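You operate a simulated robot arm through the tools that you are given. There is no shell and no other tool.

You run a simulated robot arm. Do the job below in one go: nothing can be reset, and whatever is moved stays where it is left.

Task
Spoon curd into both small bowls, 2 spoons each, then close the white bowl.
Fine: all on the counter under the window; the spoon goes back to its spot; spill nothing. Set down upright: spoon.

It is judged by the outcome, as a careful person would: the job done as asked, and still so three seconds after it is handed in. It fails if anything else is knocked over, pushed out of place, dropped, spilled or broken.

Robot
A 6-joint arm with a two-finger parallel gripper, fixed in place. Base frame: the origin is at the foot of the arm, x ahead of it, y to its left, z up; the work surface is at about z = 840. Readings come in mm, rad, newtons and seconds.
With the tool pointing down near the work surface it reaches from about 260 to 680 mm from the base axis. Its first joint turns from -1.152 to 1.152 rad. Payload 2.9 kg.
The TCP is the grasp point between the finger pads, 30 mm short of the fingertips. In the tool frame z runs along the fingers and y along their closing line. The gripper opens to 110 mm. The fingers are 20 mm wide and 10 mm thick; the gripper's body (48 by 112 mm) begins 55 mm behind the TCP.
Orientation is told as [roll, pitch, yaw] about the base's x, y, z axes, in that order, counted from this pose: with the fingers straight down and closing along the base's y, the tool's x points along the base's -x, its y along +y and its z along -z.

Tools
- The arm moves only by the tool arm_command. Its argument "steps" is a list of rows, each an object (a shift or turn left out is 0, a gripper value left out holds the last) with "offset": the shift along the tool's x, y, z in mm, a list of three; "rot": the turn, a rotation vector about the tool's x, y, z in rad, a list of three; "hand": the closure, from 0 (fully open) to 1 (shut). In form: [{"offset": [x, y, z], "rot": [wx, wy, wz], "hand": hand}, ...]. A call has 1 to 20 rows; each row shifts and turns the commanded pose from where the row before left it, along the tool's axes as they then stand. A row lasts 0.2 s, in which the tool goes at most 50 mm and 0.15 rad; a call with a longer step from one row to the next is refused whole, and so is a gripper value outside its range. A pose out of reach is approached as far as the arm can. The call stops where the force on the tool passes 40 N (or 10 N more than at its start, if that is more) or the arm is blocked; 0.2 s more then pass. The fingers move at their own pace (about 108 mm/s each) and stop on an object; they squeeze with about 28 N. The grip force told is the motor's: it shows also when the fingers shut on nothing. Time passes only in rows, and 0.2 s behind the last, so rows that do not move let the fingers close. The reply holds the time, the measured pose of the TCP, the force on the tool along the base axes, the opening and the grip force, in the units named above and with some noise, with the torque about the TCP (base axes, N m) and any sound that the robot's microphone picked up, and new pictures: "show" is both (left out), scene, wrist or none.
- Cameras (640 x 400 px; columns grow to the right, rows downward): "scene" is fixed at [52, 411.4, 1397.5]; the picture's right is [-0.94, -0.35, 0.00], its down [-0.15, 0.41, -0.90] and it looks along [0.31, -0.84, -0.43] (base axes); focal length 361 px, centre (320, 200). "wrist" rides on the gripper at [72, 17, -103] in the tool frame; the picture's right is [-0.23, 0.97, 0.00], its down [-0.76, -0.18, -0.62] and it looks along [-0.61, -0.14, 0.78] (tool axes); focal length 222 px, centre (320, 200). There is no depth. A picture from a camera that has moved, and an enlarged one, comes with that camera's place and axes in the base frame and with its lens.
- zoom(camera, box): a new picture of the part [left, top, right, bottom] of that camera's present view, enlarged. The clock stands still meanwhile.
- hand_in(): hands the job in; it is judged then, once.

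Nothing tells you positions but the pictures and the camera data. Unless the task says otherwise, let go and move clear before handing in.

The tools are called after ">>>" as a command line: name --argument value ..., lists and objects as JSON in quotes. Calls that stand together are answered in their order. arm_command: Moves the arm, as the interface text tells. Its arguments: {"type":"object","properties":{"steps":{"type":"array","items":{"type":"object","properties":{"offset":{"type":"array","items":{"type":"number"}},"rot":{"type":"array","items":{"type":"number"}},"hand":{"type":"number"}}}},"show":{"type":"string","enum":["both","scene","wrist","none"]}},"required":["steps"]} The other tools are called the same way: zoom (camera, box) takes an enlarged picture of a part of a camera's view; hand_in () hands the job in.

At the start:

```text
t: 0.0
eef_pos: [375.9, -93.4, 1267.5]
orientation: [-0.001, 0.002, 0.0]
contact_force: [0.3, -0.3, 1.1]
ft_torque: [-0.02, 0.02, -0.04]
grip_width: 109.9
grasp_force: 0.0
```

scene: 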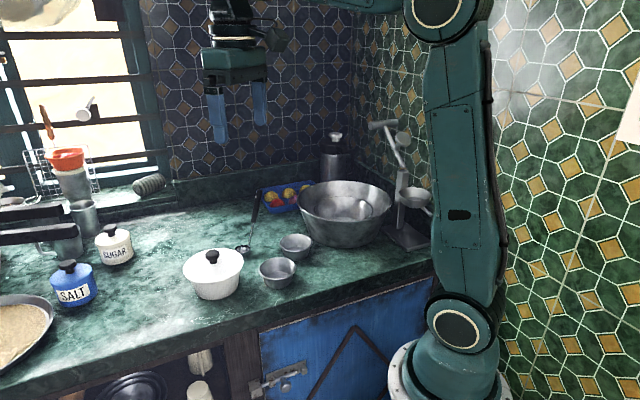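
wrist: 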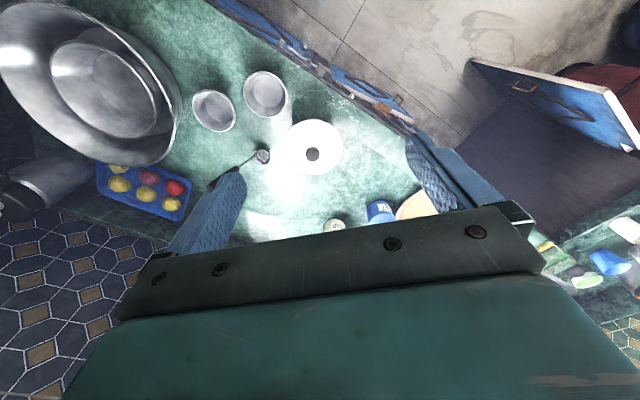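

I see a white lidded bowl, two small metal bowls, a ladle/spoon lying near them, a big metal basin, and salt and sugar jars on the counter. I'll zoom in to work out positions before I move anything.

>>> zoom --camera "scene" --box '[160, 160, 340, 310]'

>>> zoom --camera "wrist" --box '[170, 60, 370, 210]'

>>> zoom --camera "scene" --box '[280, 110, 450, 260]'

>>> zoom --camera "scene" --box '[0, 80, 180, 330]'

```text
2.67 times, centred on (250, 235) of scene
camera zoom: at [52.0, 411.4, 1397.5], right [-0.94, -0.35, 0.0], down [-0.15, 0.41, -0.9], along [0.31, -0.84, -0.43], focal length 963 px, centre (507, 107)
```

zoom: 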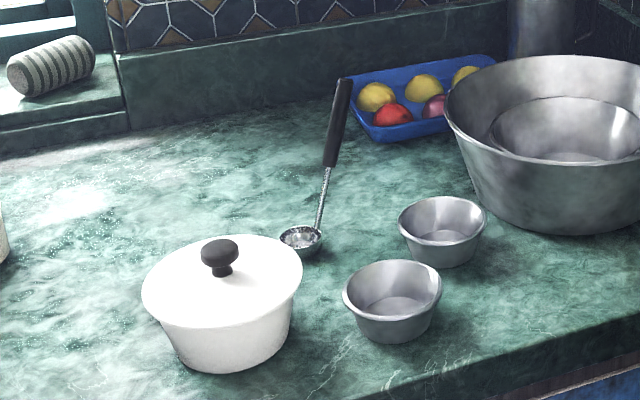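

```text
2.67 times, centred on (270, 135) of wrist
camera zoom: at [303.1, -76.0, 1371.1], right [0.23, 0.97, 0.0], down [0.76, -0.18, 0.62], along [0.61, -0.14, -0.78], focal length 592 px, centre (453, 373)
```

zoom: 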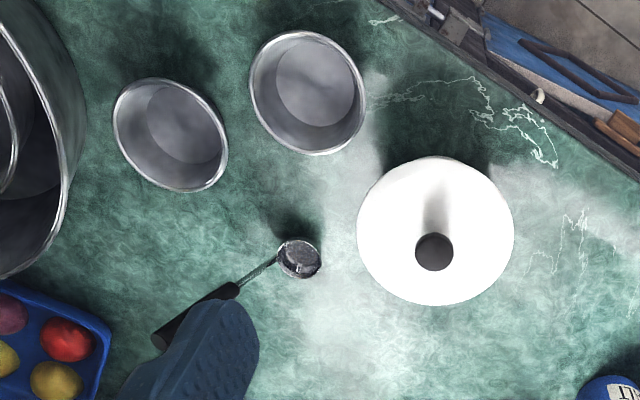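

```text
2.67 times, centred on (365, 185) of scene
camera zoom: at [52.0, 411.4, 1397.5], right [-0.94, -0.35, 0.0], down [-0.15, 0.41, -0.9], along [0.31, -0.84, -0.43], focal length 963 px, centre (200, 240)
```

zoom: 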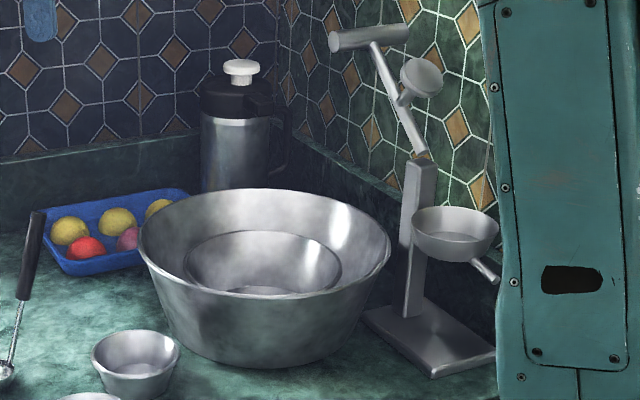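

```text
1.60 times, centred on (90, 205) of scene
camera zoom: at [52.0, 411.4, 1397.5], right [-0.94, -0.35, 0.0], down [-0.15, 0.41, -0.9], along [0.31, -0.84, -0.43], focal length 578 px, centre (688, 192)
```

zoom: 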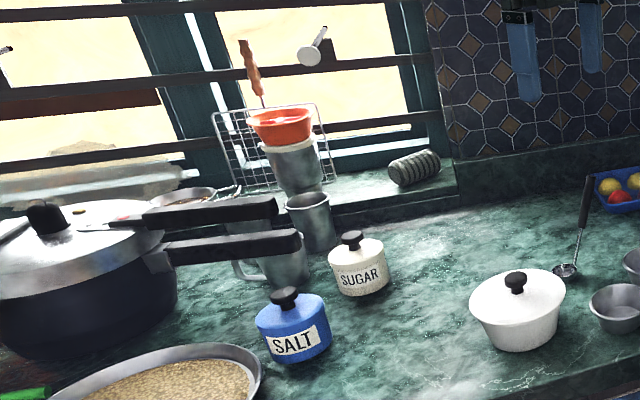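

The curd is probably under the white bowl's lid. By triangulation the lid knob is near (516,-140,937), small bowls A and B are near (392,-211) and (395,-330) with rims at about z=880, and the ladle's bowl is near (531,-279) with its handle leaning up to about (503,-347,1010). I'll zoom closer on the ladle and lid.

>>> zoom --camera "scene" --box '[226, 180, 276, 262]'

>>> zoom --camera "scene" --box '[175, 235, 305, 310]'

>>> zoom --camera "wrist" --box '[205, 130, 285, 190]'

```text
4.88 times, centred on (251, 221) of scene
camera zoom: at [52.0, 411.4, 1397.5], right [-0.94, -0.35, 0.0], down [-0.15, 0.41, -0.9], along [0.31, -0.84, -0.43], focal length 1761 px, centre (657, 98)
```

zoom: 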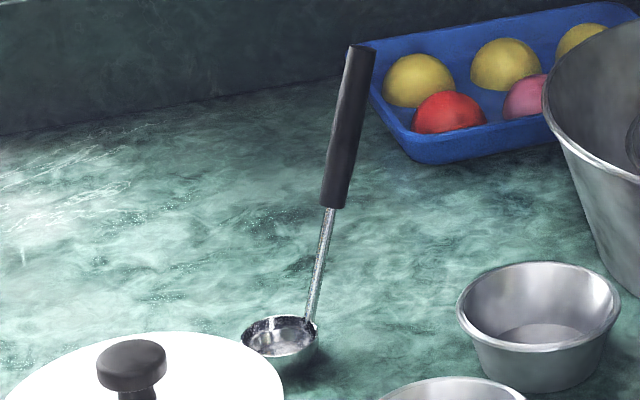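

```text
4.92 times, centred on (240, 272) of scene
camera zoom: at [52.0, 411.4, 1397.5], right [-0.94, -0.35, 0.0], down [-0.15, 0.41, -0.9], along [0.31, -0.84, -0.43], focal length 1777 px, centre (714, -157)
```

zoom: 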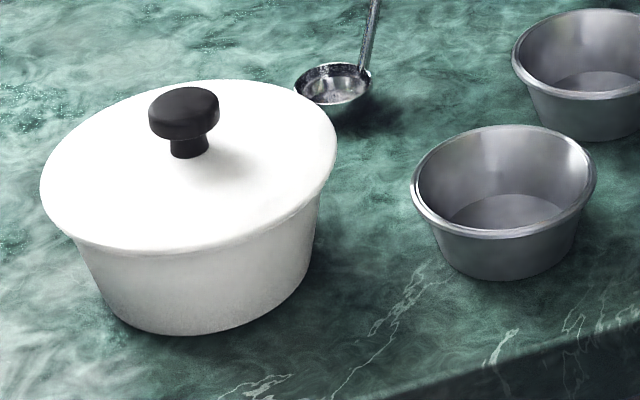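

```text
6.67 times, centred on (245, 160) of wrist
camera zoom: at [303.1, -76.0, 1371.1], right [0.23, 0.97, 0.0], down [0.76, -0.18, 0.62], along [0.61, -0.14, -0.78], focal length 1481 px, centre (820, 467)
```

zoom: 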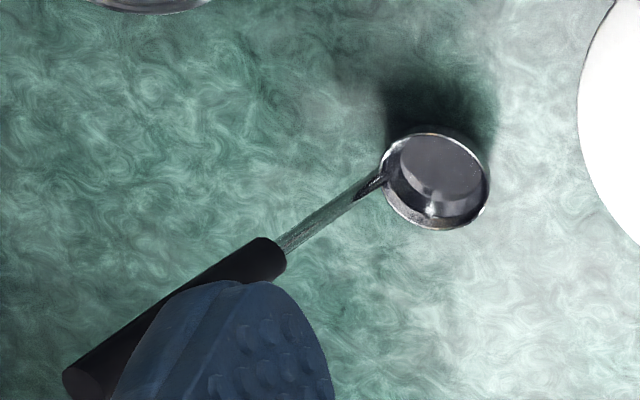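

The lid knob is at about (516,-140), roughly 32 mm wide with its top near z=940. I'll move above it with the gripper open and check alignment.

>>> arm_command --steps '[{"offset": [-20, -6.7, 38.2], "hand": 0}, {"offset": [-20, -6.7, 38.2]}, {"offset": [-20, -6.7, 38.2]}, {"offset": [-20, -6.7, 38.2]}, {"offset": [-20, -6.7, 38.2]}, {"offset": [-20, -6.7, 38.2]}, {"offset": [-20, -6.4, 38.2]}, {"offset": [0, 0, 0]}]' --show "both"

```text
t: 1.8
eef_pos: [516.2, -140.3, 998.6]
orientation: [0.0, -0.001, -0.001]
contact_force: [-0.6, -0.6, -0.2]
ft_torque: [-0.01, -0.01, -0.01]
grip_width: 110.1
grasp_force: 0.0
camera wrist: at [442.6, -123.4, 1102.7], right [0.23, 0.97, 0.0], down [0.76, -0.18, 0.62], along [0.61, -0.14, -0.78], focal length 222 px, centre (320, 200)
```

scene: 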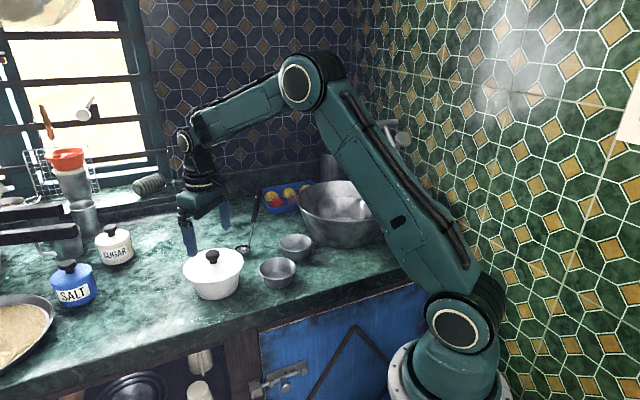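
wrist: 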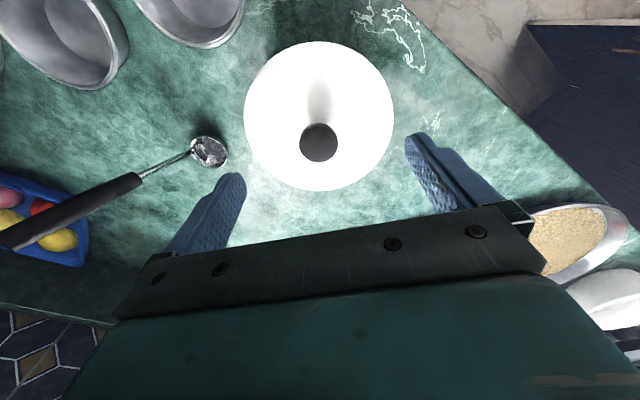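

The TCP is centred over the knob. Next I descend so the fingertips pass beside the knob just above the lid, then close.

>>> arm_command --steps '[{"offset": [0, 0, 25], "hand": 0.3}, {"offset": [0, 0, 18]}, {"offset": [0, 0, 11]}, {"offset": [0, 0, 0]}]' --show "both"

```text
t: 2.8
eef_pos: [516.4, -140.0, 946.4]
orientation: [0.0, -0.001, -0.001]
contact_force: [0.2, -0.4, -0.8]
ft_torque: [-0.01, 0.0, 0.0]
grip_width: 77.2
grasp_force: 0.1
camera wrist: at [443.0, -122.8, 1049.7], right [0.23, 0.97, 0.0], down [0.76, -0.18, 0.62], along [0.61, -0.14, -0.78], focal length 222 px, centre (320, 200)
```

scene: 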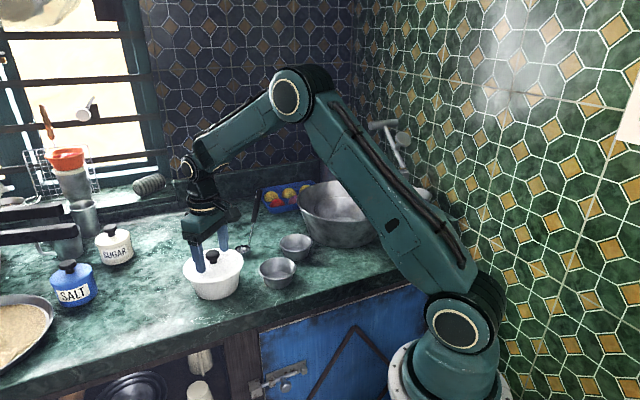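
wrist: 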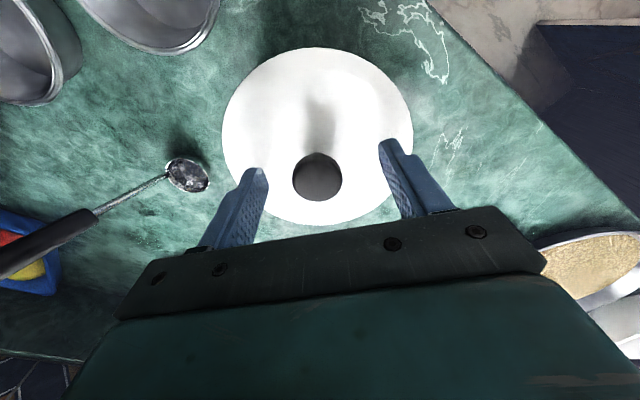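

>>> zoom --camera "scene" --box '[170, 215, 260, 305]'

>>> zoom --camera "wrist" --box '[200, 40, 430, 260]'

```text
4.44 times, centred on (215, 260) of scene
camera zoom: at [52.0, 411.4, 1397.5], right [-0.94, -0.35, 0.0], down [-0.15, 0.41, -0.9], along [0.31, -0.84, -0.43], focal length 1604 px, centre (787, -67)
```

zoom: 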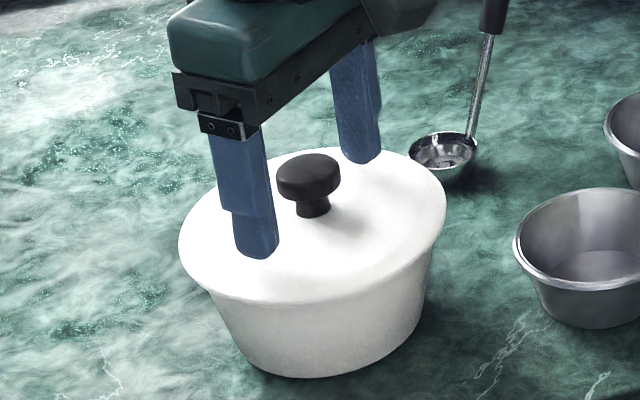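

```text
1.82 times, centred on (315, 150) of wrist
camera zoom: at [443.0, -122.8, 1049.7], right [0.23, 0.97, 0.0], down [0.76, -0.18, 0.62], along [0.61, -0.14, -0.78], focal length 404 px, centre (329, 291)
```

zoom: 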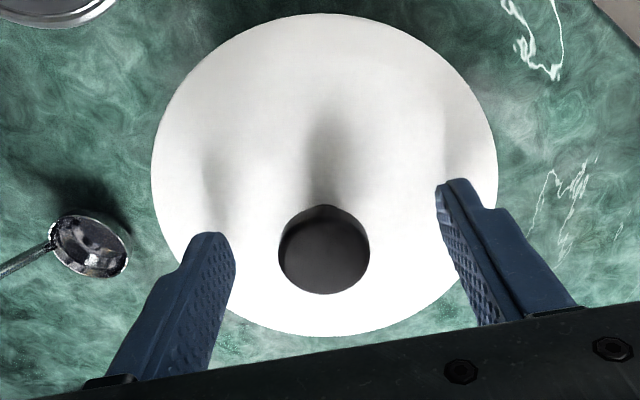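

The fingers straddle the knob just above the lid surface. I'll close on it.

>>> arm_command --steps '[{"hand": 1}, {"hand": 1}, {"hand": 1}, {"hand": 1}]' --show "wrist"

```text
t: 3.8
eef_pos: [517.1, -139.4, 946.8]
orientation: [0.001, -0.001, 0.002]
contact_force: [0.8, -0.4, 0.3]
ft_torque: [-0.04, -0.04, 0.01]
grip_width: 29.6
grasp_force: 28.0
camera wrist: at [443.1, -122.9, 1049.8], right [0.23, 0.97, 0.0], down [0.76, -0.18, 0.62], along [0.61, -0.14, -0.78], focal length 222 px, centre (320, 200)
```

wrist: 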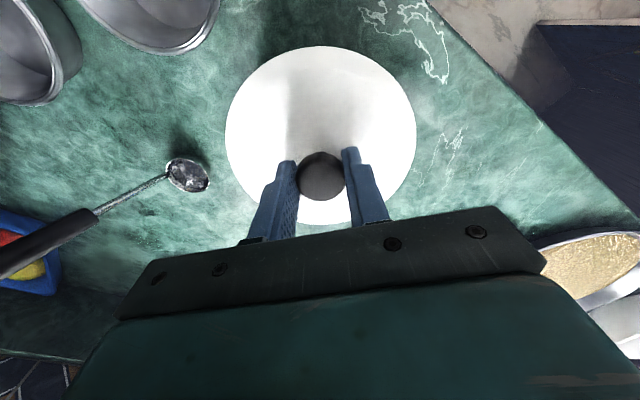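

The grip is firm, reading 29.6 mm on the knob. I'll lift the lid straight up.

>>> arm_command --steps '[{"offset": [0, 0, -8]}, {"offset": [0, 0, -12]}, {"offset": [0, 0, -20]}, {"offset": [0, 0, -25]}, {"offset": [0, 0, -25]}, {"offset": [0, 0, 0]}]' --show "both"

```text
t: 5.2
eef_pos: [515.6, -140.4, 1037.0]
orientation: [-0.001, 0.001, 0.0]
contact_force: [0.5, -0.1, 0.9]
ft_torque: [0.0, -0.02, 0.0]
grip_width: 0.0
grasp_force: 28.6
camera wrist: at [442.6, -122.8, 1140.4], right [0.23, 0.97, 0.0], down [0.76, -0.18, 0.62], along [0.61, -0.14, -0.78], focal length 222 px, centre (320, 200)
```

scene: 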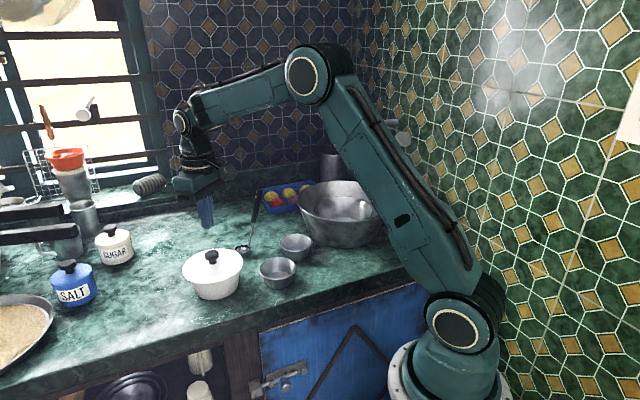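
wrist: 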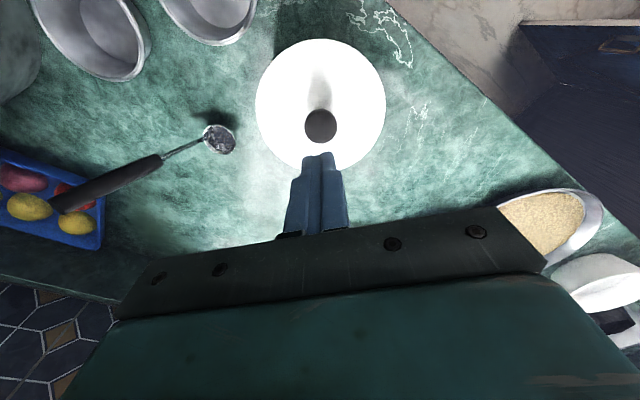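

The fingers slipped off the knob and shut on nothing. I'll check that the lid and bowl are undisturbed, then grip lower.

>>> zoom --camera "scene" --box '[175, 235, 305, 310]'

>>> zoom --camera "wrist" --box '[240, 30, 400, 180]'

```text
4.92 times, centred on (240, 272) of scene
camera zoom: at [52.0, 411.4, 1397.5], right [-0.94, -0.35, 0.0], down [-0.15, 0.41, -0.9], along [0.31, -0.84, -0.43], focal length 1777 px, centre (714, -157)
```

zoom: 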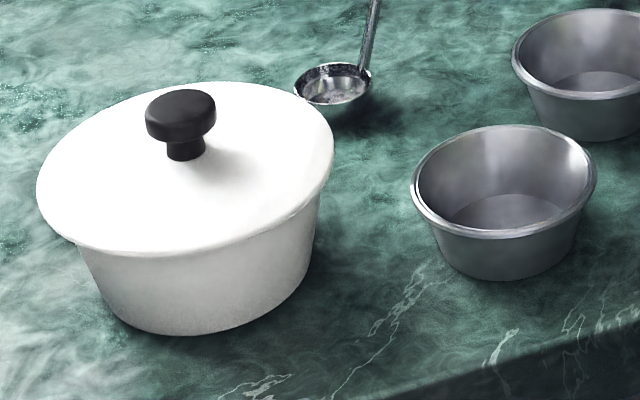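

```text
2.67 times, centred on (320, 105) of wrist
camera zoom: at [442.6, -122.8, 1140.4], right [0.23, 0.97, 0.0], down [0.76, -0.18, 0.62], along [0.61, -0.14, -0.78], focal length 592 px, centre (320, 453)
```

zoom: 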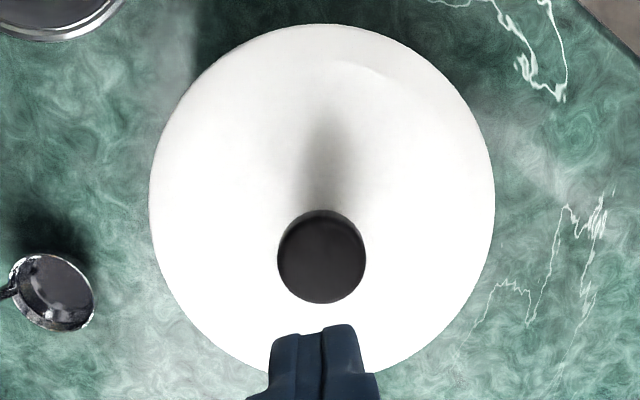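

>>> zoom --camera "wrist" --box '[270, 140, 370, 250]'

>>> zoom --camera "scene" --box '[170, 160, 230, 240]'

```text
3.64 times, centred on (320, 195) of wrist
camera zoom: at [442.6, -122.8, 1140.4], right [0.23, 0.97, 0.0], down [0.76, -0.18, 0.62], along [0.61, -0.14, -0.78], focal length 808 px, centre (320, 218)
```

zoom: 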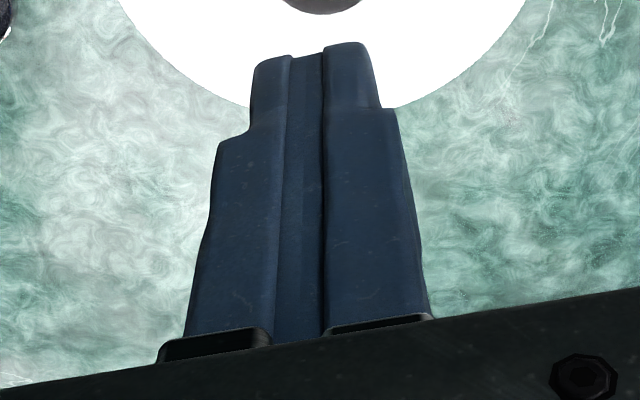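

```text
5.00 times, centred on (200, 200) of scene
camera zoom: at [52.0, 411.4, 1397.5], right [-0.94, -0.35, 0.0], down [-0.15, 0.41, -0.9], along [0.31, -0.84, -0.43], focal length 1805 px, centre (920, 200)
```

zoom: 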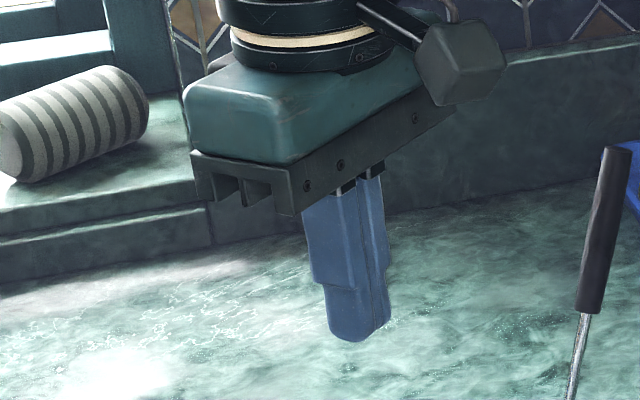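

The lid is still seated, moved by only about 2 mm. I'll reopen, descend again and go lower in small steps while watching the force.

>>> arm_command --steps '[{"offset": [0, 0, 0], "hand": 0.4}, {"offset": [0, 0, 0]}, {"offset": [0, 0, 30]}, {"offset": [0, 0, 30]}, {"offset": [0, 0, 20]}, {"offset": [0, 0, 8]}, {"offset": [0, 0, 0]}, {"offset": [0, 0, 0]}]' --show "none"

>>> arm_command --steps '[{"offset": [0, 0, 2]}, {"offset": [0, 0, 2]}, {"offset": [0, 0, 0]}, {"offset": [0, 0, 0]}]' --show "scene"

```text
t: 7.0
eef_pos: [515.7, -140.8, 947.9]
orientation: [-0.001, 0.0, 0.0]
contact_force: [0.0, 1.0, -0.2]
ft_torque: [-0.01, 0.07, -0.01]
grip_width: 65.9
grasp_force: 0.2
```

```text
t: 8.0
eef_pos: [515.3, -139.2, 943.5]
orientation: [-0.001, -0.001, 0.0]
contact_force: [0.3, 0.2, 0.5]
ft_torque: [-0.04, 0.01, 0.03]
grip_width: 66.1
grasp_force: 0.1
```

scene: 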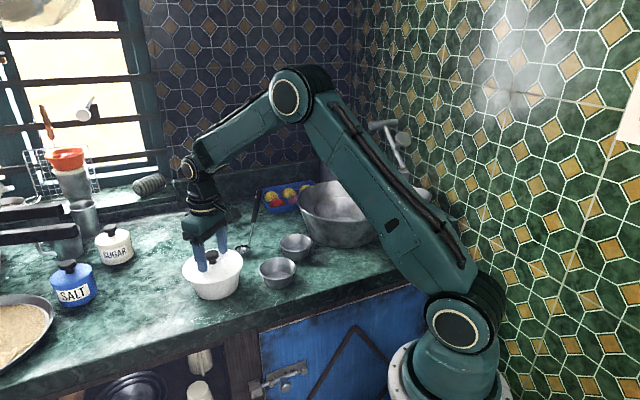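

>>> zoom --camera "scene" --box '[180, 230, 250, 290]'

>>> arm_command --steps '[{"offset": [0, 0, 1.5]}, {"offset": [0, 0, 1.5]}, {"offset": [0, 0, 0]}, {"offset": [0, 0, 0]}]' --show "none"

```text
6.67 times, centred on (215, 260) of scene
camera zoom: at [52.0, 411.4, 1397.5], right [-0.94, -0.35, 0.0], down [-0.15, 0.41, -0.9], along [0.31, -0.84, -0.43], focal length 2407 px, centre (1020, -200)
```

zoom: 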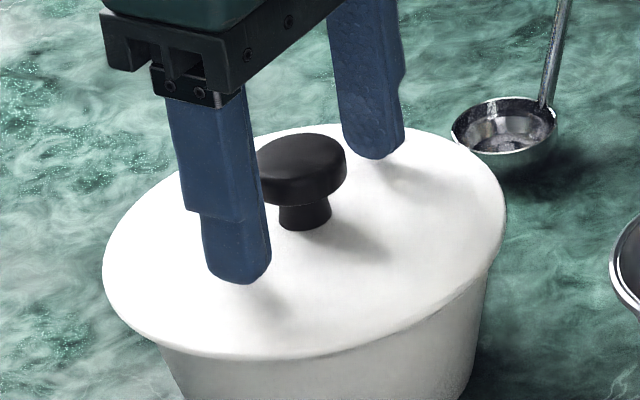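

```text
t: 9.0
eef_pos: [516.0, -140.2, 940.9]
orientation: [0.0, 0.0, 0.001]
contact_force: [0.6, -0.7, -0.3]
ft_torque: [0.01, 0.0, 0.0]
grip_width: 65.8
grasp_force: 0.0
```

>>> arm_command --steps '[{"offset": [0, 0, 1.5]}, {"offset": [0, 0, 1.5]}, {"offset": [0, 0, 0]}, {"offset": [0, 0, 0]}]' --show "none"

>>> zoom --camera "scene" --box '[180, 230, 250, 290]'

```text
t: 10.0
eef_pos: [515.9, -140.7, 940.3]
orientation: [-0.002, -0.003, -0.001]
contact_force: [-7.7, 1.3, 27.8]
ft_torque: [0.16, 0.22, 0.0]
grip_width: 66.2
grasp_force: 0.1
```

```text
6.67 times, centred on (215, 260) of scene
camera zoom: at [51.3, 411.6, 1397.5], right [-0.94, -0.35, 0.0], down [-0.15, 0.41, -0.9], along [0.31, -0.84, -0.43], focal length 2407 px, centre (1020, -200)
```

zoom: 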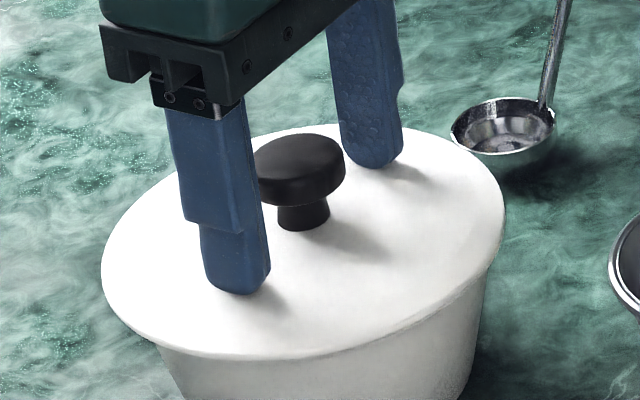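

Lid contact came at TCP z≈940. I'll back off 2 mm, close on the knob and check the width reading.

>>> arm_command --steps '[{"offset": [0, 0, -2]}, {"offset": [0, 0, 0]}, {"offset": [0, 0, 0], "hand": 0.75}, {"offset": [0, 0, 0], "hand": 1}, {"offset": [0, 0, 0], "hand": 1}, {"offset": [0, 0, 0], "hand": 1}, {"offset": [0, 0, 0], "hand": 1}]' --show "wrist"

>>> zoom --camera "scene" --box '[180, 230, 250, 290]'

```text
t: 11.6
eef_pos: [517.2, -140.6, 940.3]
orientation: [-0.001, -0.003, 0.002]
contact_force: [3.2, -4.1, 17.4]
ft_torque: [-0.07, -0.12, 0.0]
grip_width: 30.0
grasp_force: 27.9
camera wrist: at [443.1, -122.8, 1044.0], right [0.23, 0.97, 0.0], down [0.76, -0.18, 0.62], along [0.61, -0.14, -0.78], focal length 222 px, centre (320, 200)
```

wrist: 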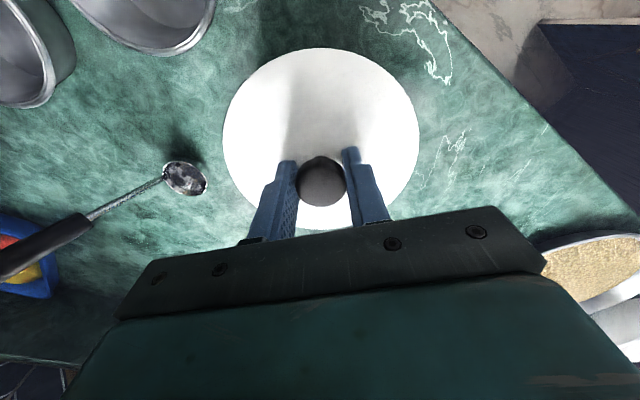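

```text
6.67 times, centred on (215, 260) of scene
camera zoom: at [51.8, 411.4, 1397.5], right [-0.94, -0.35, 0.0], down [-0.15, 0.41, -0.9], along [0.31, -0.84, -0.43], focal length 2407 px, centre (1020, -200)
```

zoom: 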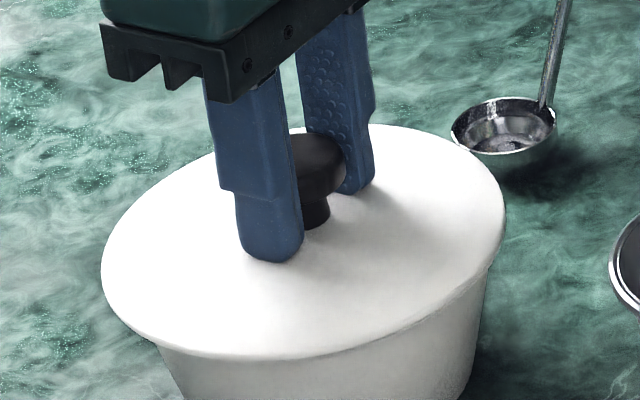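

The width reads 30.0 mm with the disc well within the pads. I'll lift very gently and check the grip.

>>> arm_command --steps '[{"offset": [0, 0, -2]}, {"offset": [0, 0, -1]}, {"offset": [0, 0, -1]}, {"offset": [0, 0, -1]}, {"offset": [0, 0, -1]}, {"offset": [0, 0, -1]}, {"offset": [0, 0, 0]}]' --show "none"

>>> zoom --camera "scene" --box '[180, 230, 250, 290]'

```text
t: 13.2
eef_pos: [516.4, -141.1, 946.7]
orientation: [0.0, -0.001, -0.001]
contact_force: [0.3, 0.0, -1.3]
ft_torque: [0.0, 0.01, -0.01]
grip_width: 30.0
grasp_force: 28.3
```

```text
6.67 times, centred on (215, 260) of scene
camera zoom: at [52.0, 411.4, 1397.5], right [-0.94, -0.35, 0.0], down [-0.15, 0.41, -0.9], along [0.31, -0.84, -0.43], focal length 2407 px, centre (1020, -200)
```

zoom: 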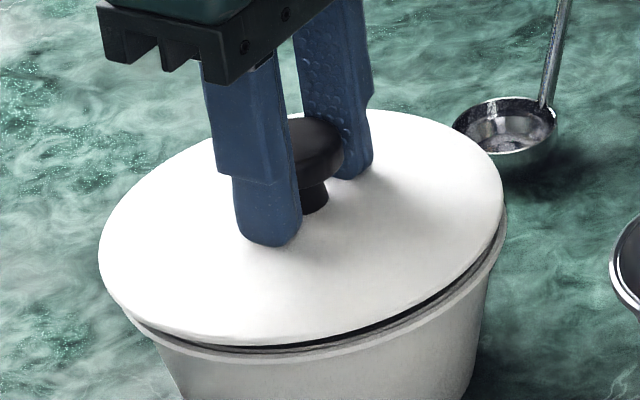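

The lid is held and lifting cleanly. I'll raise it further and look into the bowl.

>>> arm_command --steps '[{"offset": [0, 0, -4]}, {"offset": [0, 0, -6]}, {"offset": [0, 0, -8]}, {"offset": [0, 0, -10]}, {"offset": [0, 0, -10]}, {"offset": [0, 0, -10]}, {"offset": [0, 0, -10]}, {"offset": [0, 0, 0]}]' --show "both"

>>> zoom --camera "scene" --box '[170, 200, 300, 310]'

```text
t: 15.0
eef_pos: [517.0, -140.8, 1005.7]
orientation: [0.0, 0.0, 0.0]
contact_force: [0.0, -0.3, -0.5]
ft_torque: [0.02, -0.03, -0.01]
grip_width: 30.2
grasp_force: 28.1
camera wrist: at [443.1, -122.8, 1108.9], right [0.23, 0.97, 0.0], down [0.76, -0.18, 0.62], along [0.61, -0.14, -0.78], focal length 222 px, centre (320, 200)
```

scene: 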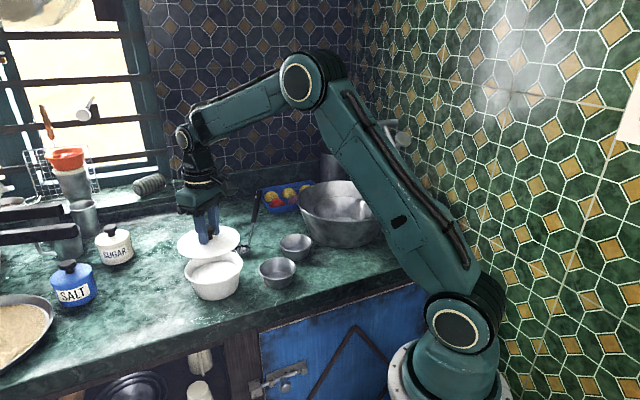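
wrist: 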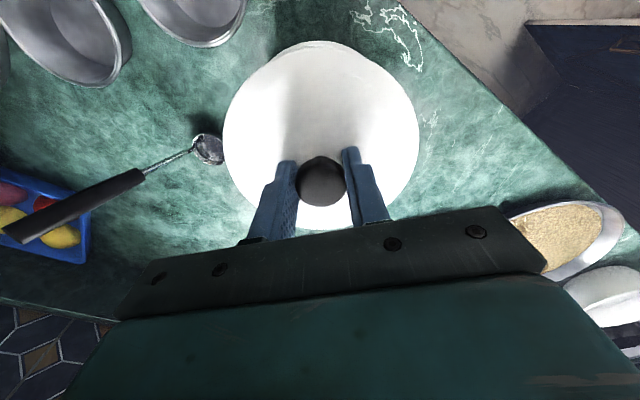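

```text
3.64 times, centred on (235, 255) of scene
camera zoom: at [52.0, 411.4, 1397.5], right [-0.94, -0.35, 0.0], down [-0.15, 0.41, -0.9], along [0.31, -0.84, -0.43], focal length 1313 px, centre (629, 0)
```

zoom: 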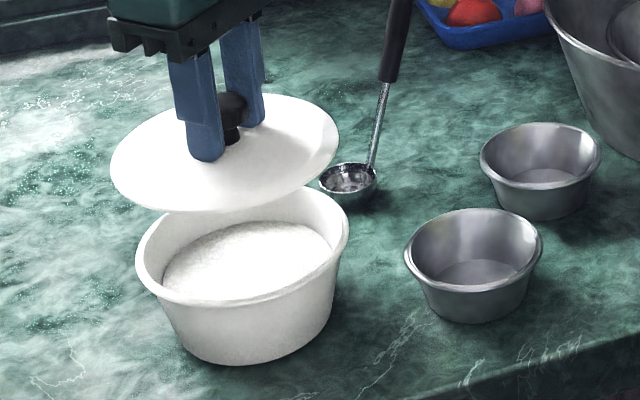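

The curd is visible in the bowl. I'll carry the lid to the free counter area near (640,-30), clear of the salt jar and the pan.

>>> arm_command --steps '[{"offset": [-10, 9, 0]}, {"offset": [-19, 17, 0]}, {"offset": [-21, 19, 0]}, {"offset": [-21, 19, 0]}, {"offset": [-21, 19, 0]}, {"offset": [-19, 17, 0]}, {"offset": [-12, 10, 0]}, {"offset": [0, 0, 0]}, {"offset": [0, 0, 0]}]' --show "both"

>>> zoom --camera "scene" --box '[100, 190, 280, 310]'

```text
t: 17.0
eef_pos: [639.7, -30.0, 1005.9]
orientation: [0.001, 0.0, 0.0]
contact_force: [-0.9, -0.1, -0.2]
ft_torque: [0.01, 0.01, 0.01]
grip_width: 30.1
grasp_force: 27.8
camera wrist: at [566.4, -12.9, 1109.0], right [0.23, 0.97, 0.0], down [0.76, -0.18, 0.62], along [0.61, -0.14, -0.78], focal length 222 px, centre (320, 200)
```

scene: 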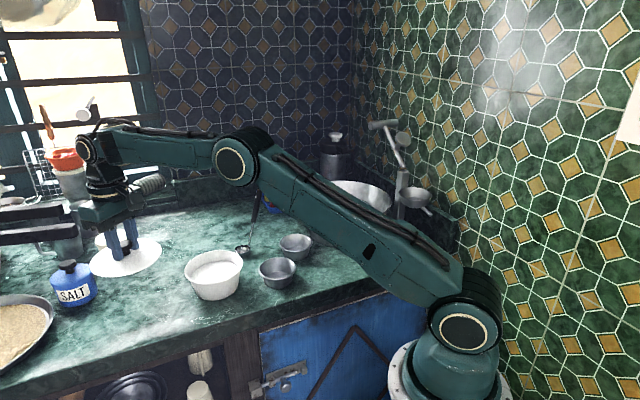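
wrist: 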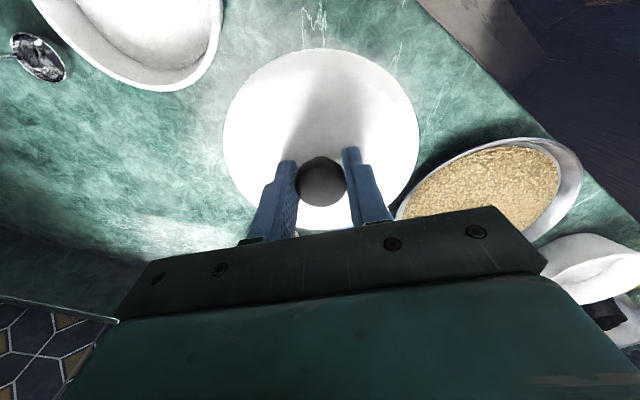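

```text
3.33 times, centred on (190, 250) of scene
camera zoom: at [52.0, 411.4, 1397.5], right [-0.94, -0.35, 0.0], down [-0.15, 0.41, -0.9], along [0.31, -0.84, -0.43], focal length 1203 px, centre (753, 33)
```

zoom: 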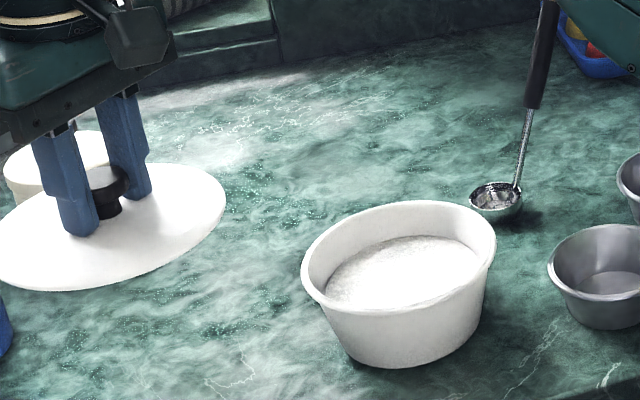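

The spot is clear. I'll lower the lid, then take small steps until it touches the counter.

>>> arm_command --steps '[{"offset": [0, 0, 15]}, {"offset": [0, 0, 20]}, {"offset": [0, 0, 20]}, {"offset": [0, 0, 20]}, {"offset": [0, 0, 18]}, {"offset": [0, 0, 10]}, {"offset": [0, 0, 5]}, {"offset": [0, 0, 0]}, {"offset": [0, 0, 0]}]' --show "scene"

>>> arm_command --steps '[{"offset": [0, 0, 2]}, {"offset": [0, 0, 2]}, {"offset": [0, 0, 2]}, {"offset": [0, 0, 0]}]' --show "none"

```text
t: 19.0
eef_pos: [639.8, -30.1, 896.0]
orientation: [0.0, 0.0, -0.001]
contact_force: [0.3, -0.8, 0.6]
ft_torque: [0.02, -0.02, 0.01]
grip_width: 30.0
grasp_force: 28.0
```

scene: 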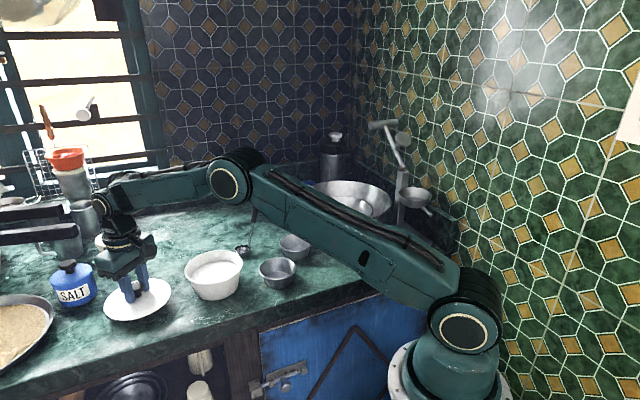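

```text
t: 20.0
eef_pos: [639.4, -29.7, 891.4]
orientation: [0.0, 0.0, 0.0]
contact_force: [-0.8, 0.3, 0.2]
ft_torque: [-0.02, 0.02, 0.02]
grip_width: 29.9
grasp_force: 28.2
```

>>> arm_command --steps '[{"offset": [0, 0, 1.5]}, {"offset": [0, 0, 1.5]}, {"offset": [0, 0, 1.5]}, {"offset": [0, 0, 0]}]' --show "none"

>>> zoom --camera "scene" --box '[90, 230, 190, 330]'

```text
t: 21.0
eef_pos: [638.3, -29.6, 887.0]
orientation: [0.0, 0.0, 0.001]
contact_force: [0.5, 0.0, 0.1]
ft_torque: [0.01, -0.01, 0.03]
grip_width: 30.2
grasp_force: 28.1
```

```text
4.00 times, centred on (140, 280) of scene
camera zoom: at [52.0, 411.4, 1397.5], right [-0.94, -0.35, 0.0], down [-0.15, 0.41, -0.9], along [0.31, -0.84, -0.43], focal length 1444 px, centre (1040, -120)
```

zoom: 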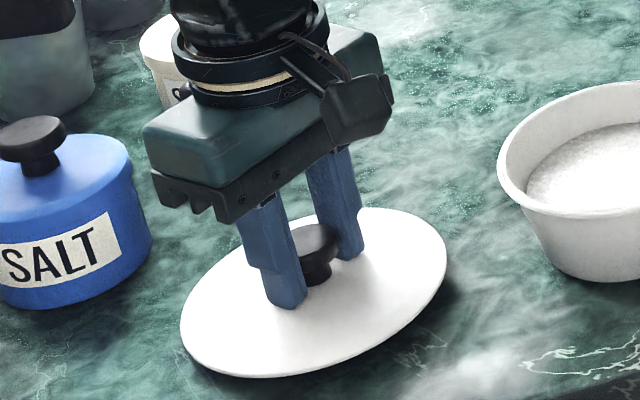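

>>> arm_command --steps '[{"offset": [0, 0, 1.5]}, {"offset": [0, 0, 1.5]}, {"offset": [0, 0, 0]}, {"offset": [0, 0, 0]}]' --show "none"

>>> arm_command --steps '[{"offset": [0, 0, 1.5]}, {"offset": [0, 0, 1.5]}, {"offset": [0, 0, 0]}, {"offset": [0, 0, 0]}]' --show "none"

```text
t: 22.0
eef_pos: [640.2, -30.1, 883.3]
orientation: [-0.001, -0.003, -0.001]
contact_force: [0.0, -0.3, 5.0]
ft_torque: [0.0, 0.06, -0.03]
grip_width: 30.1
grasp_force: 28.2
```

```text
t: 23.0
eef_pos: [640.0, -30.9, 882.8]
orientation: [-0.001, -0.005, 0.0]
contact_force: [-9.5, -0.3, 31.2]
ft_torque: [0.0, 0.64, 0.02]
grip_width: 30.2
grasp_force: 27.9
```

The lid is on the counter, with contact at TCP z≈883. I'll relieve the pressure, open, and rise straight up.

>>> arm_command --steps '[{"offset": [0, 0, -2.5]}, {"offset": [0, 0, 0]}, {"offset": [0, 0, 0], "hand": 0.4}, {"offset": [0, 0, 0]}, {"offset": [0, 0, 0]}, {"offset": [0, 0, -10]}, {"offset": [0, 0, -20]}, {"offset": [0, 0, -35]}, {"offset": [0, 0, -45]}, {"offset": [0, 0, 0]}]' --show "both"

>>> zoom --camera "scene" --box '[90, 210, 310, 340]'

```text
t: 25.2
eef_pos: [640.4, -31.7, 993.8]
orientation: [-0.001, 0.001, -0.002]
contact_force: [-0.3, 0.3, -0.1]
ft_torque: [0.0, 0.02, -0.01]
grip_width: 66.1
grasp_force: 0.1
camera wrist: at [566.6, -13.5, 1096.7], right [0.23, 0.97, 0.0], down [0.76, -0.18, 0.62], along [0.61, -0.14, -0.78], focal length 222 px, centre (320, 200)
```

scene: 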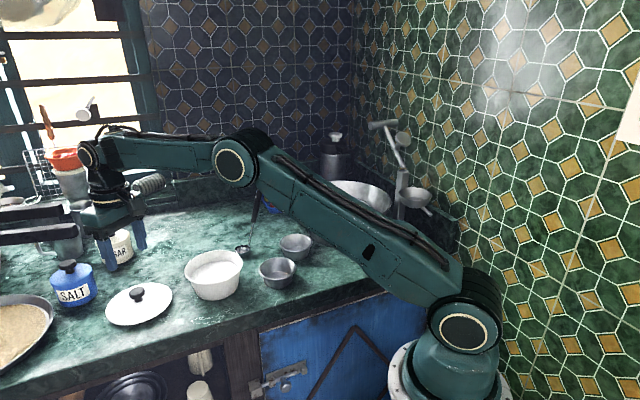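
wrist: 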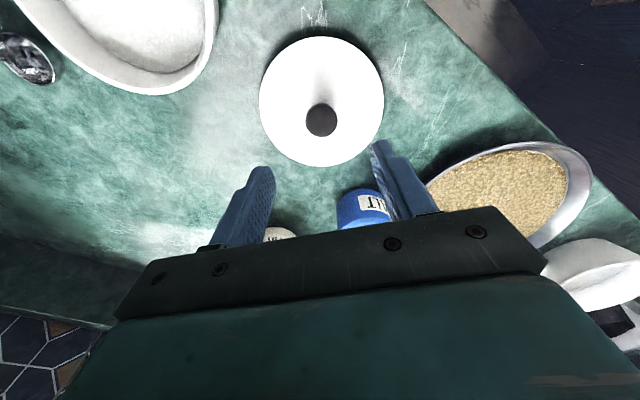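

```text
2.91 times, centred on (200, 275) of scene
camera zoom: at [52.0, 411.4, 1397.5], right [-0.94, -0.35, 0.0], down [-0.15, 0.41, -0.9], along [0.31, -0.84, -0.43], focal length 1050 px, centre (669, -18)
```

zoom: 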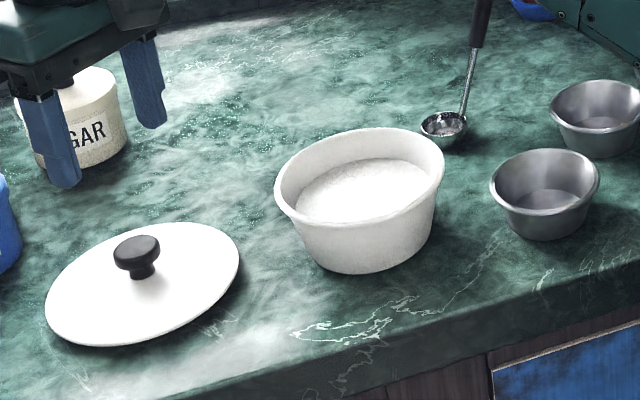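

The lid is resting flat near (640,-31). Next I'll rise and move over the work area to look straight into the bowls and at the ladle.

>>> arm_command --steps '[{"offset": [10, -16, -30], "hand": 0.5}, {"offset": [18, -28, -25]}, {"offset": [18, -29, -25]}, {"offset": [18, -29, -25]}, {"offset": [18, -29, -25]}, {"offset": [18, -29, -16]}, {"offset": [18, -28, -10]}, {"offset": [2, 0, 0]}, {"offset": [0, 0, 0]}]' --show "both"

>>> zoom --camera "wrist" --box '[150, 30, 450, 230]'

```text
t: 27.2
eef_pos: [519.4, -218.1, 1148.6]
orientation: [0.0, 0.0, 0.001]
contact_force: [-0.7, -0.5, 0.2]
ft_torque: [0.01, 0.02, 0.01]
grip_width: 54.9
grasp_force: 0.1
camera wrist: at [446.1, -200.9, 1252.5], right [0.23, 0.97, 0.0], down [0.76, -0.18, 0.62], along [0.61, -0.14, -0.78], focal length 222 px, centre (320, 200)
```

scene: 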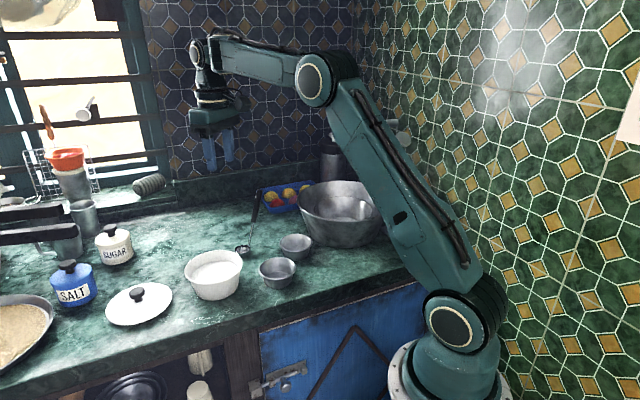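
wrist: 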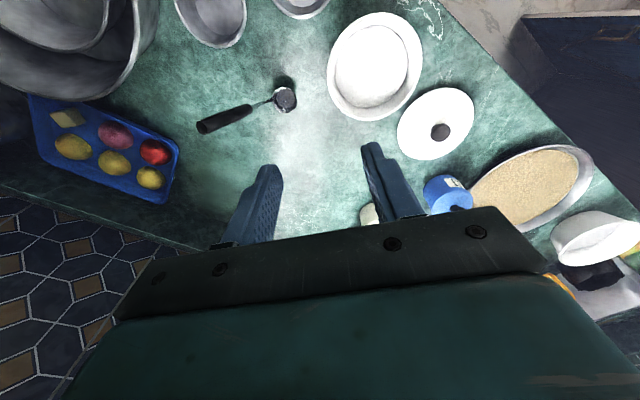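

```text
2.00 times, centred on (300, 130) of wrist
camera zoom: at [446.1, -200.9, 1252.5], right [0.23, 0.97, 0.0], down [0.76, -0.18, 0.62], along [0.61, -0.14, -0.78], focal length 444 px, centre (360, 340)
```

zoom: 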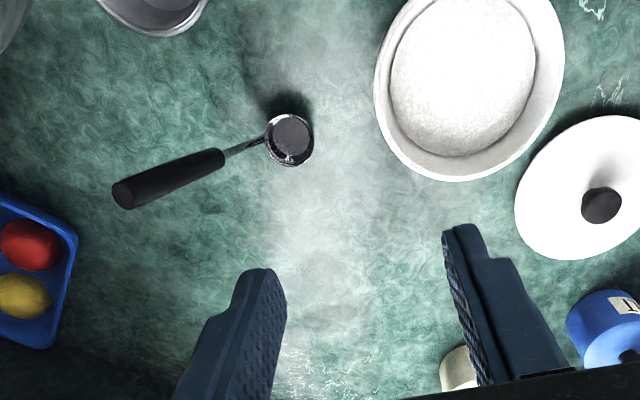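

The ladle handle matches my estimate: lean about 20°, grip point near (509,-334,973). Before touching it I'll rehearse the pouring tilt in free air, high above the bowls, to check the arm can reach it.

>>> arm_command --steps '[{"offset": [21, 28, 0], "rot": [0, 0, 0.131]}, {"offset": [21, 28, 0], "rot": [0, 0, 0.131]}, {"offset": [21, 28, 0], "rot": [0, 0, 0.131]}, {"offset": [10, 30, 0]}, {"rot": [0.14, 0, 0]}, {"rot": [0.14, 0, 0]}, {"rot": [0.14, 0, 0]}, {"rot": [0.14, 0, 0]}, {"rot": [0.14, 0, 0]}, {"rot": [0.14, 0, 0]}, {"rot": [0.14, 0, 0]}, {"rot": [0.14, 0, 0]}, {"rot": [0.14, 0, 0]}, {}]' --show "both"

```text
t: 30.2
eef_pos: [347.1, -163.3, 1004.3]
orientation: [-1.248, -0.002, -0.386]
contact_force: [0.2, 0.1, 0.4]
ft_torque: [0.01, 0.01, 0.01]
grip_width: 54.9
grasp_force: 0.0
out of reach, approached as far as the arm can: row 6, 7, 8, 9, 10, 11, 12, 13
camera wrist: at [317.8, -39.7, 1019.9], right [0.33, 0.2, -0.92], down [0.91, 0.21, 0.37], along [0.27, -0.96, -0.11], focal length 222 px, centre (320, 200)
```

scene: 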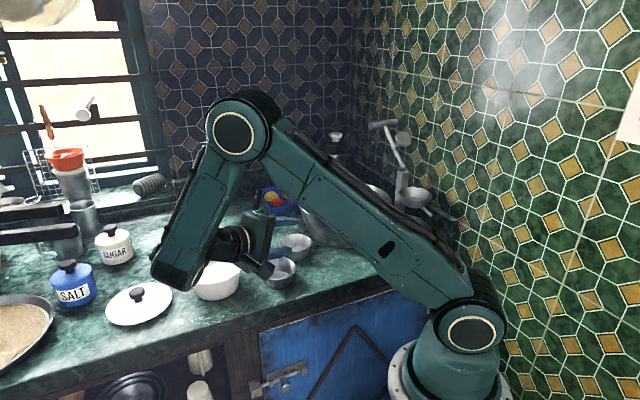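
wrist: 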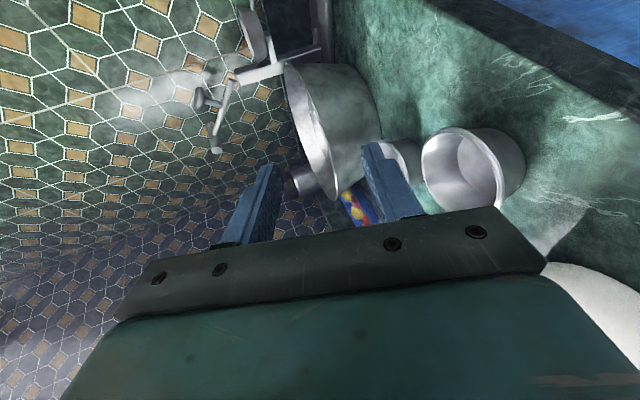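

The arm reported that sideways tilt as out of reach and wandered from the intended path, without touching anything. I'll reverse the rotation to return to the upright pose and then probe other tilt directions.

>>> arm_command --steps '[{"rot": [-0.14, 0, 0]}, {"rot": [-0.14, 0, 0]}, {"rot": [-0.14, 0, 0]}]' --show "scene"

```text
t: 31.0
eef_pos: [347.7, -162.6, 1004.3]
orientation: [-0.838, 0.001, -0.393]
contact_force: [-0.2, 0.3, -1.2]
ft_torque: [0.03, 0.0, 0.04]
grip_width: 54.9
grasp_force: 0.1
```

scene: 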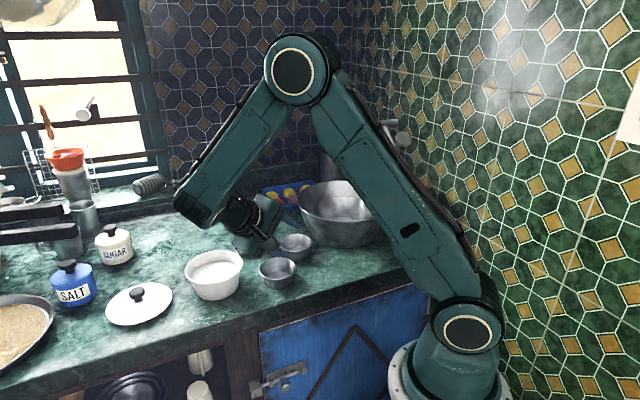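

The arm clips its pose when it can't reach, but it holds this sideways tilt at lower radius. I'll return to upright, then explore an outward-pitched grasp, which suits this arm better.

>>> arm_command --steps '[{"offset": [0, 0, -10], "rot": [-0.14, 0, 0]}, {"offset": [0, 0, -10], "rot": [-0.14, 0, 0]}, {"offset": [0, 0, -10], "rot": [-0.14, 0, 0]}, {"offset": [0, 0, -20], "rot": [-0.14, 0, 0]}, {"offset": [0, 0, -20], "rot": [-0.14, 0, 0]}, {"offset": [0, 0, -20], "rot": [-0.138, 0, 0]}, {"offset": [-20, 0, -20]}, {"offset": [-30, 0, -20]}, {}]' --show "scene"

```text
t: 33.0
eef_pos: [407.5, -149.8, 1123.5]
orientation: [-0.002, -0.001, -0.393]
contact_force: [-0.5, 0.1, -0.1]
ft_torque: [-0.01, 0.01, 0.02]
grip_width: 55.1
grasp_force: 0.2
```

scene: 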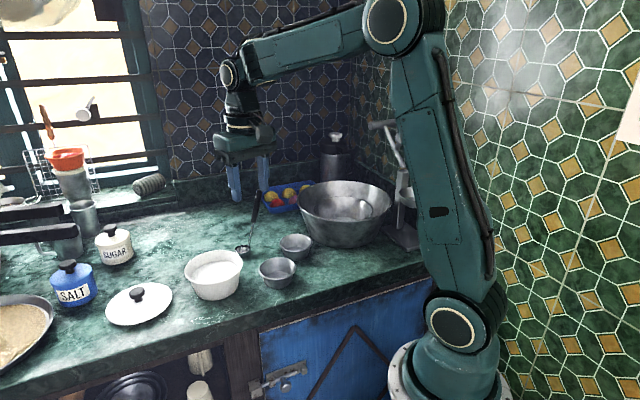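

Upright again. Now I'll test pitching the tool outward about tool y in free air.

>>> arm_command --steps '[{"rot": [0, -0.14, 0]}, {"rot": [0, -0.14, 0]}, {"rot": [0, -0.14, 0]}, {"rot": [0, -0.14, 0]}, {"rot": [0, -0.14, 0]}, {"rot": [0, -0.14, 0]}, {"rot": [0, -0.14, 0]}, {}]' --show "both"

```text
t: 34.8
eef_pos: [406.4, -149.5, 1123.9]
orientation: [-0.003, -0.981, -0.389]
contact_force: [-0.4, 0.4, -0.2]
ft_torque: [0.0, 0.05, 0.02]
grip_width: 54.8
grasp_force: 0.1
camera wrist: at [295.8, -84.7, 1121.2], right [0.49, 0.85, 0.19], down [-0.15, -0.13, 0.98], along [0.86, -0.51, 0.07], focal length 222 px, centre (320, 200)
```

scene: 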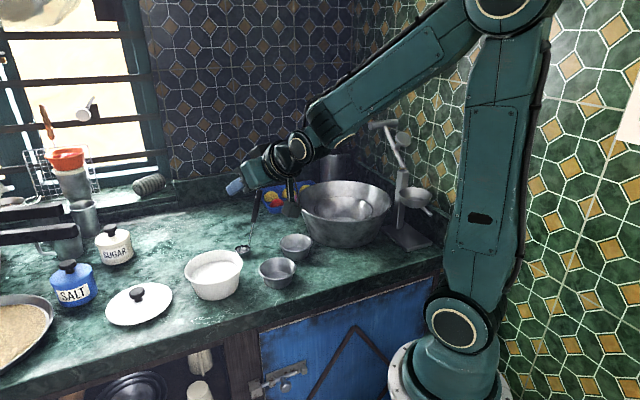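
wrist: 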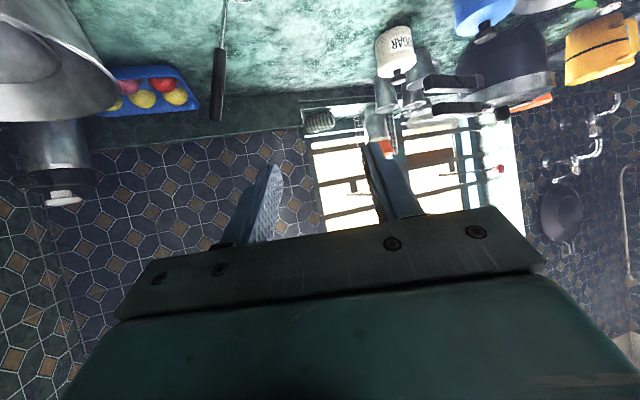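

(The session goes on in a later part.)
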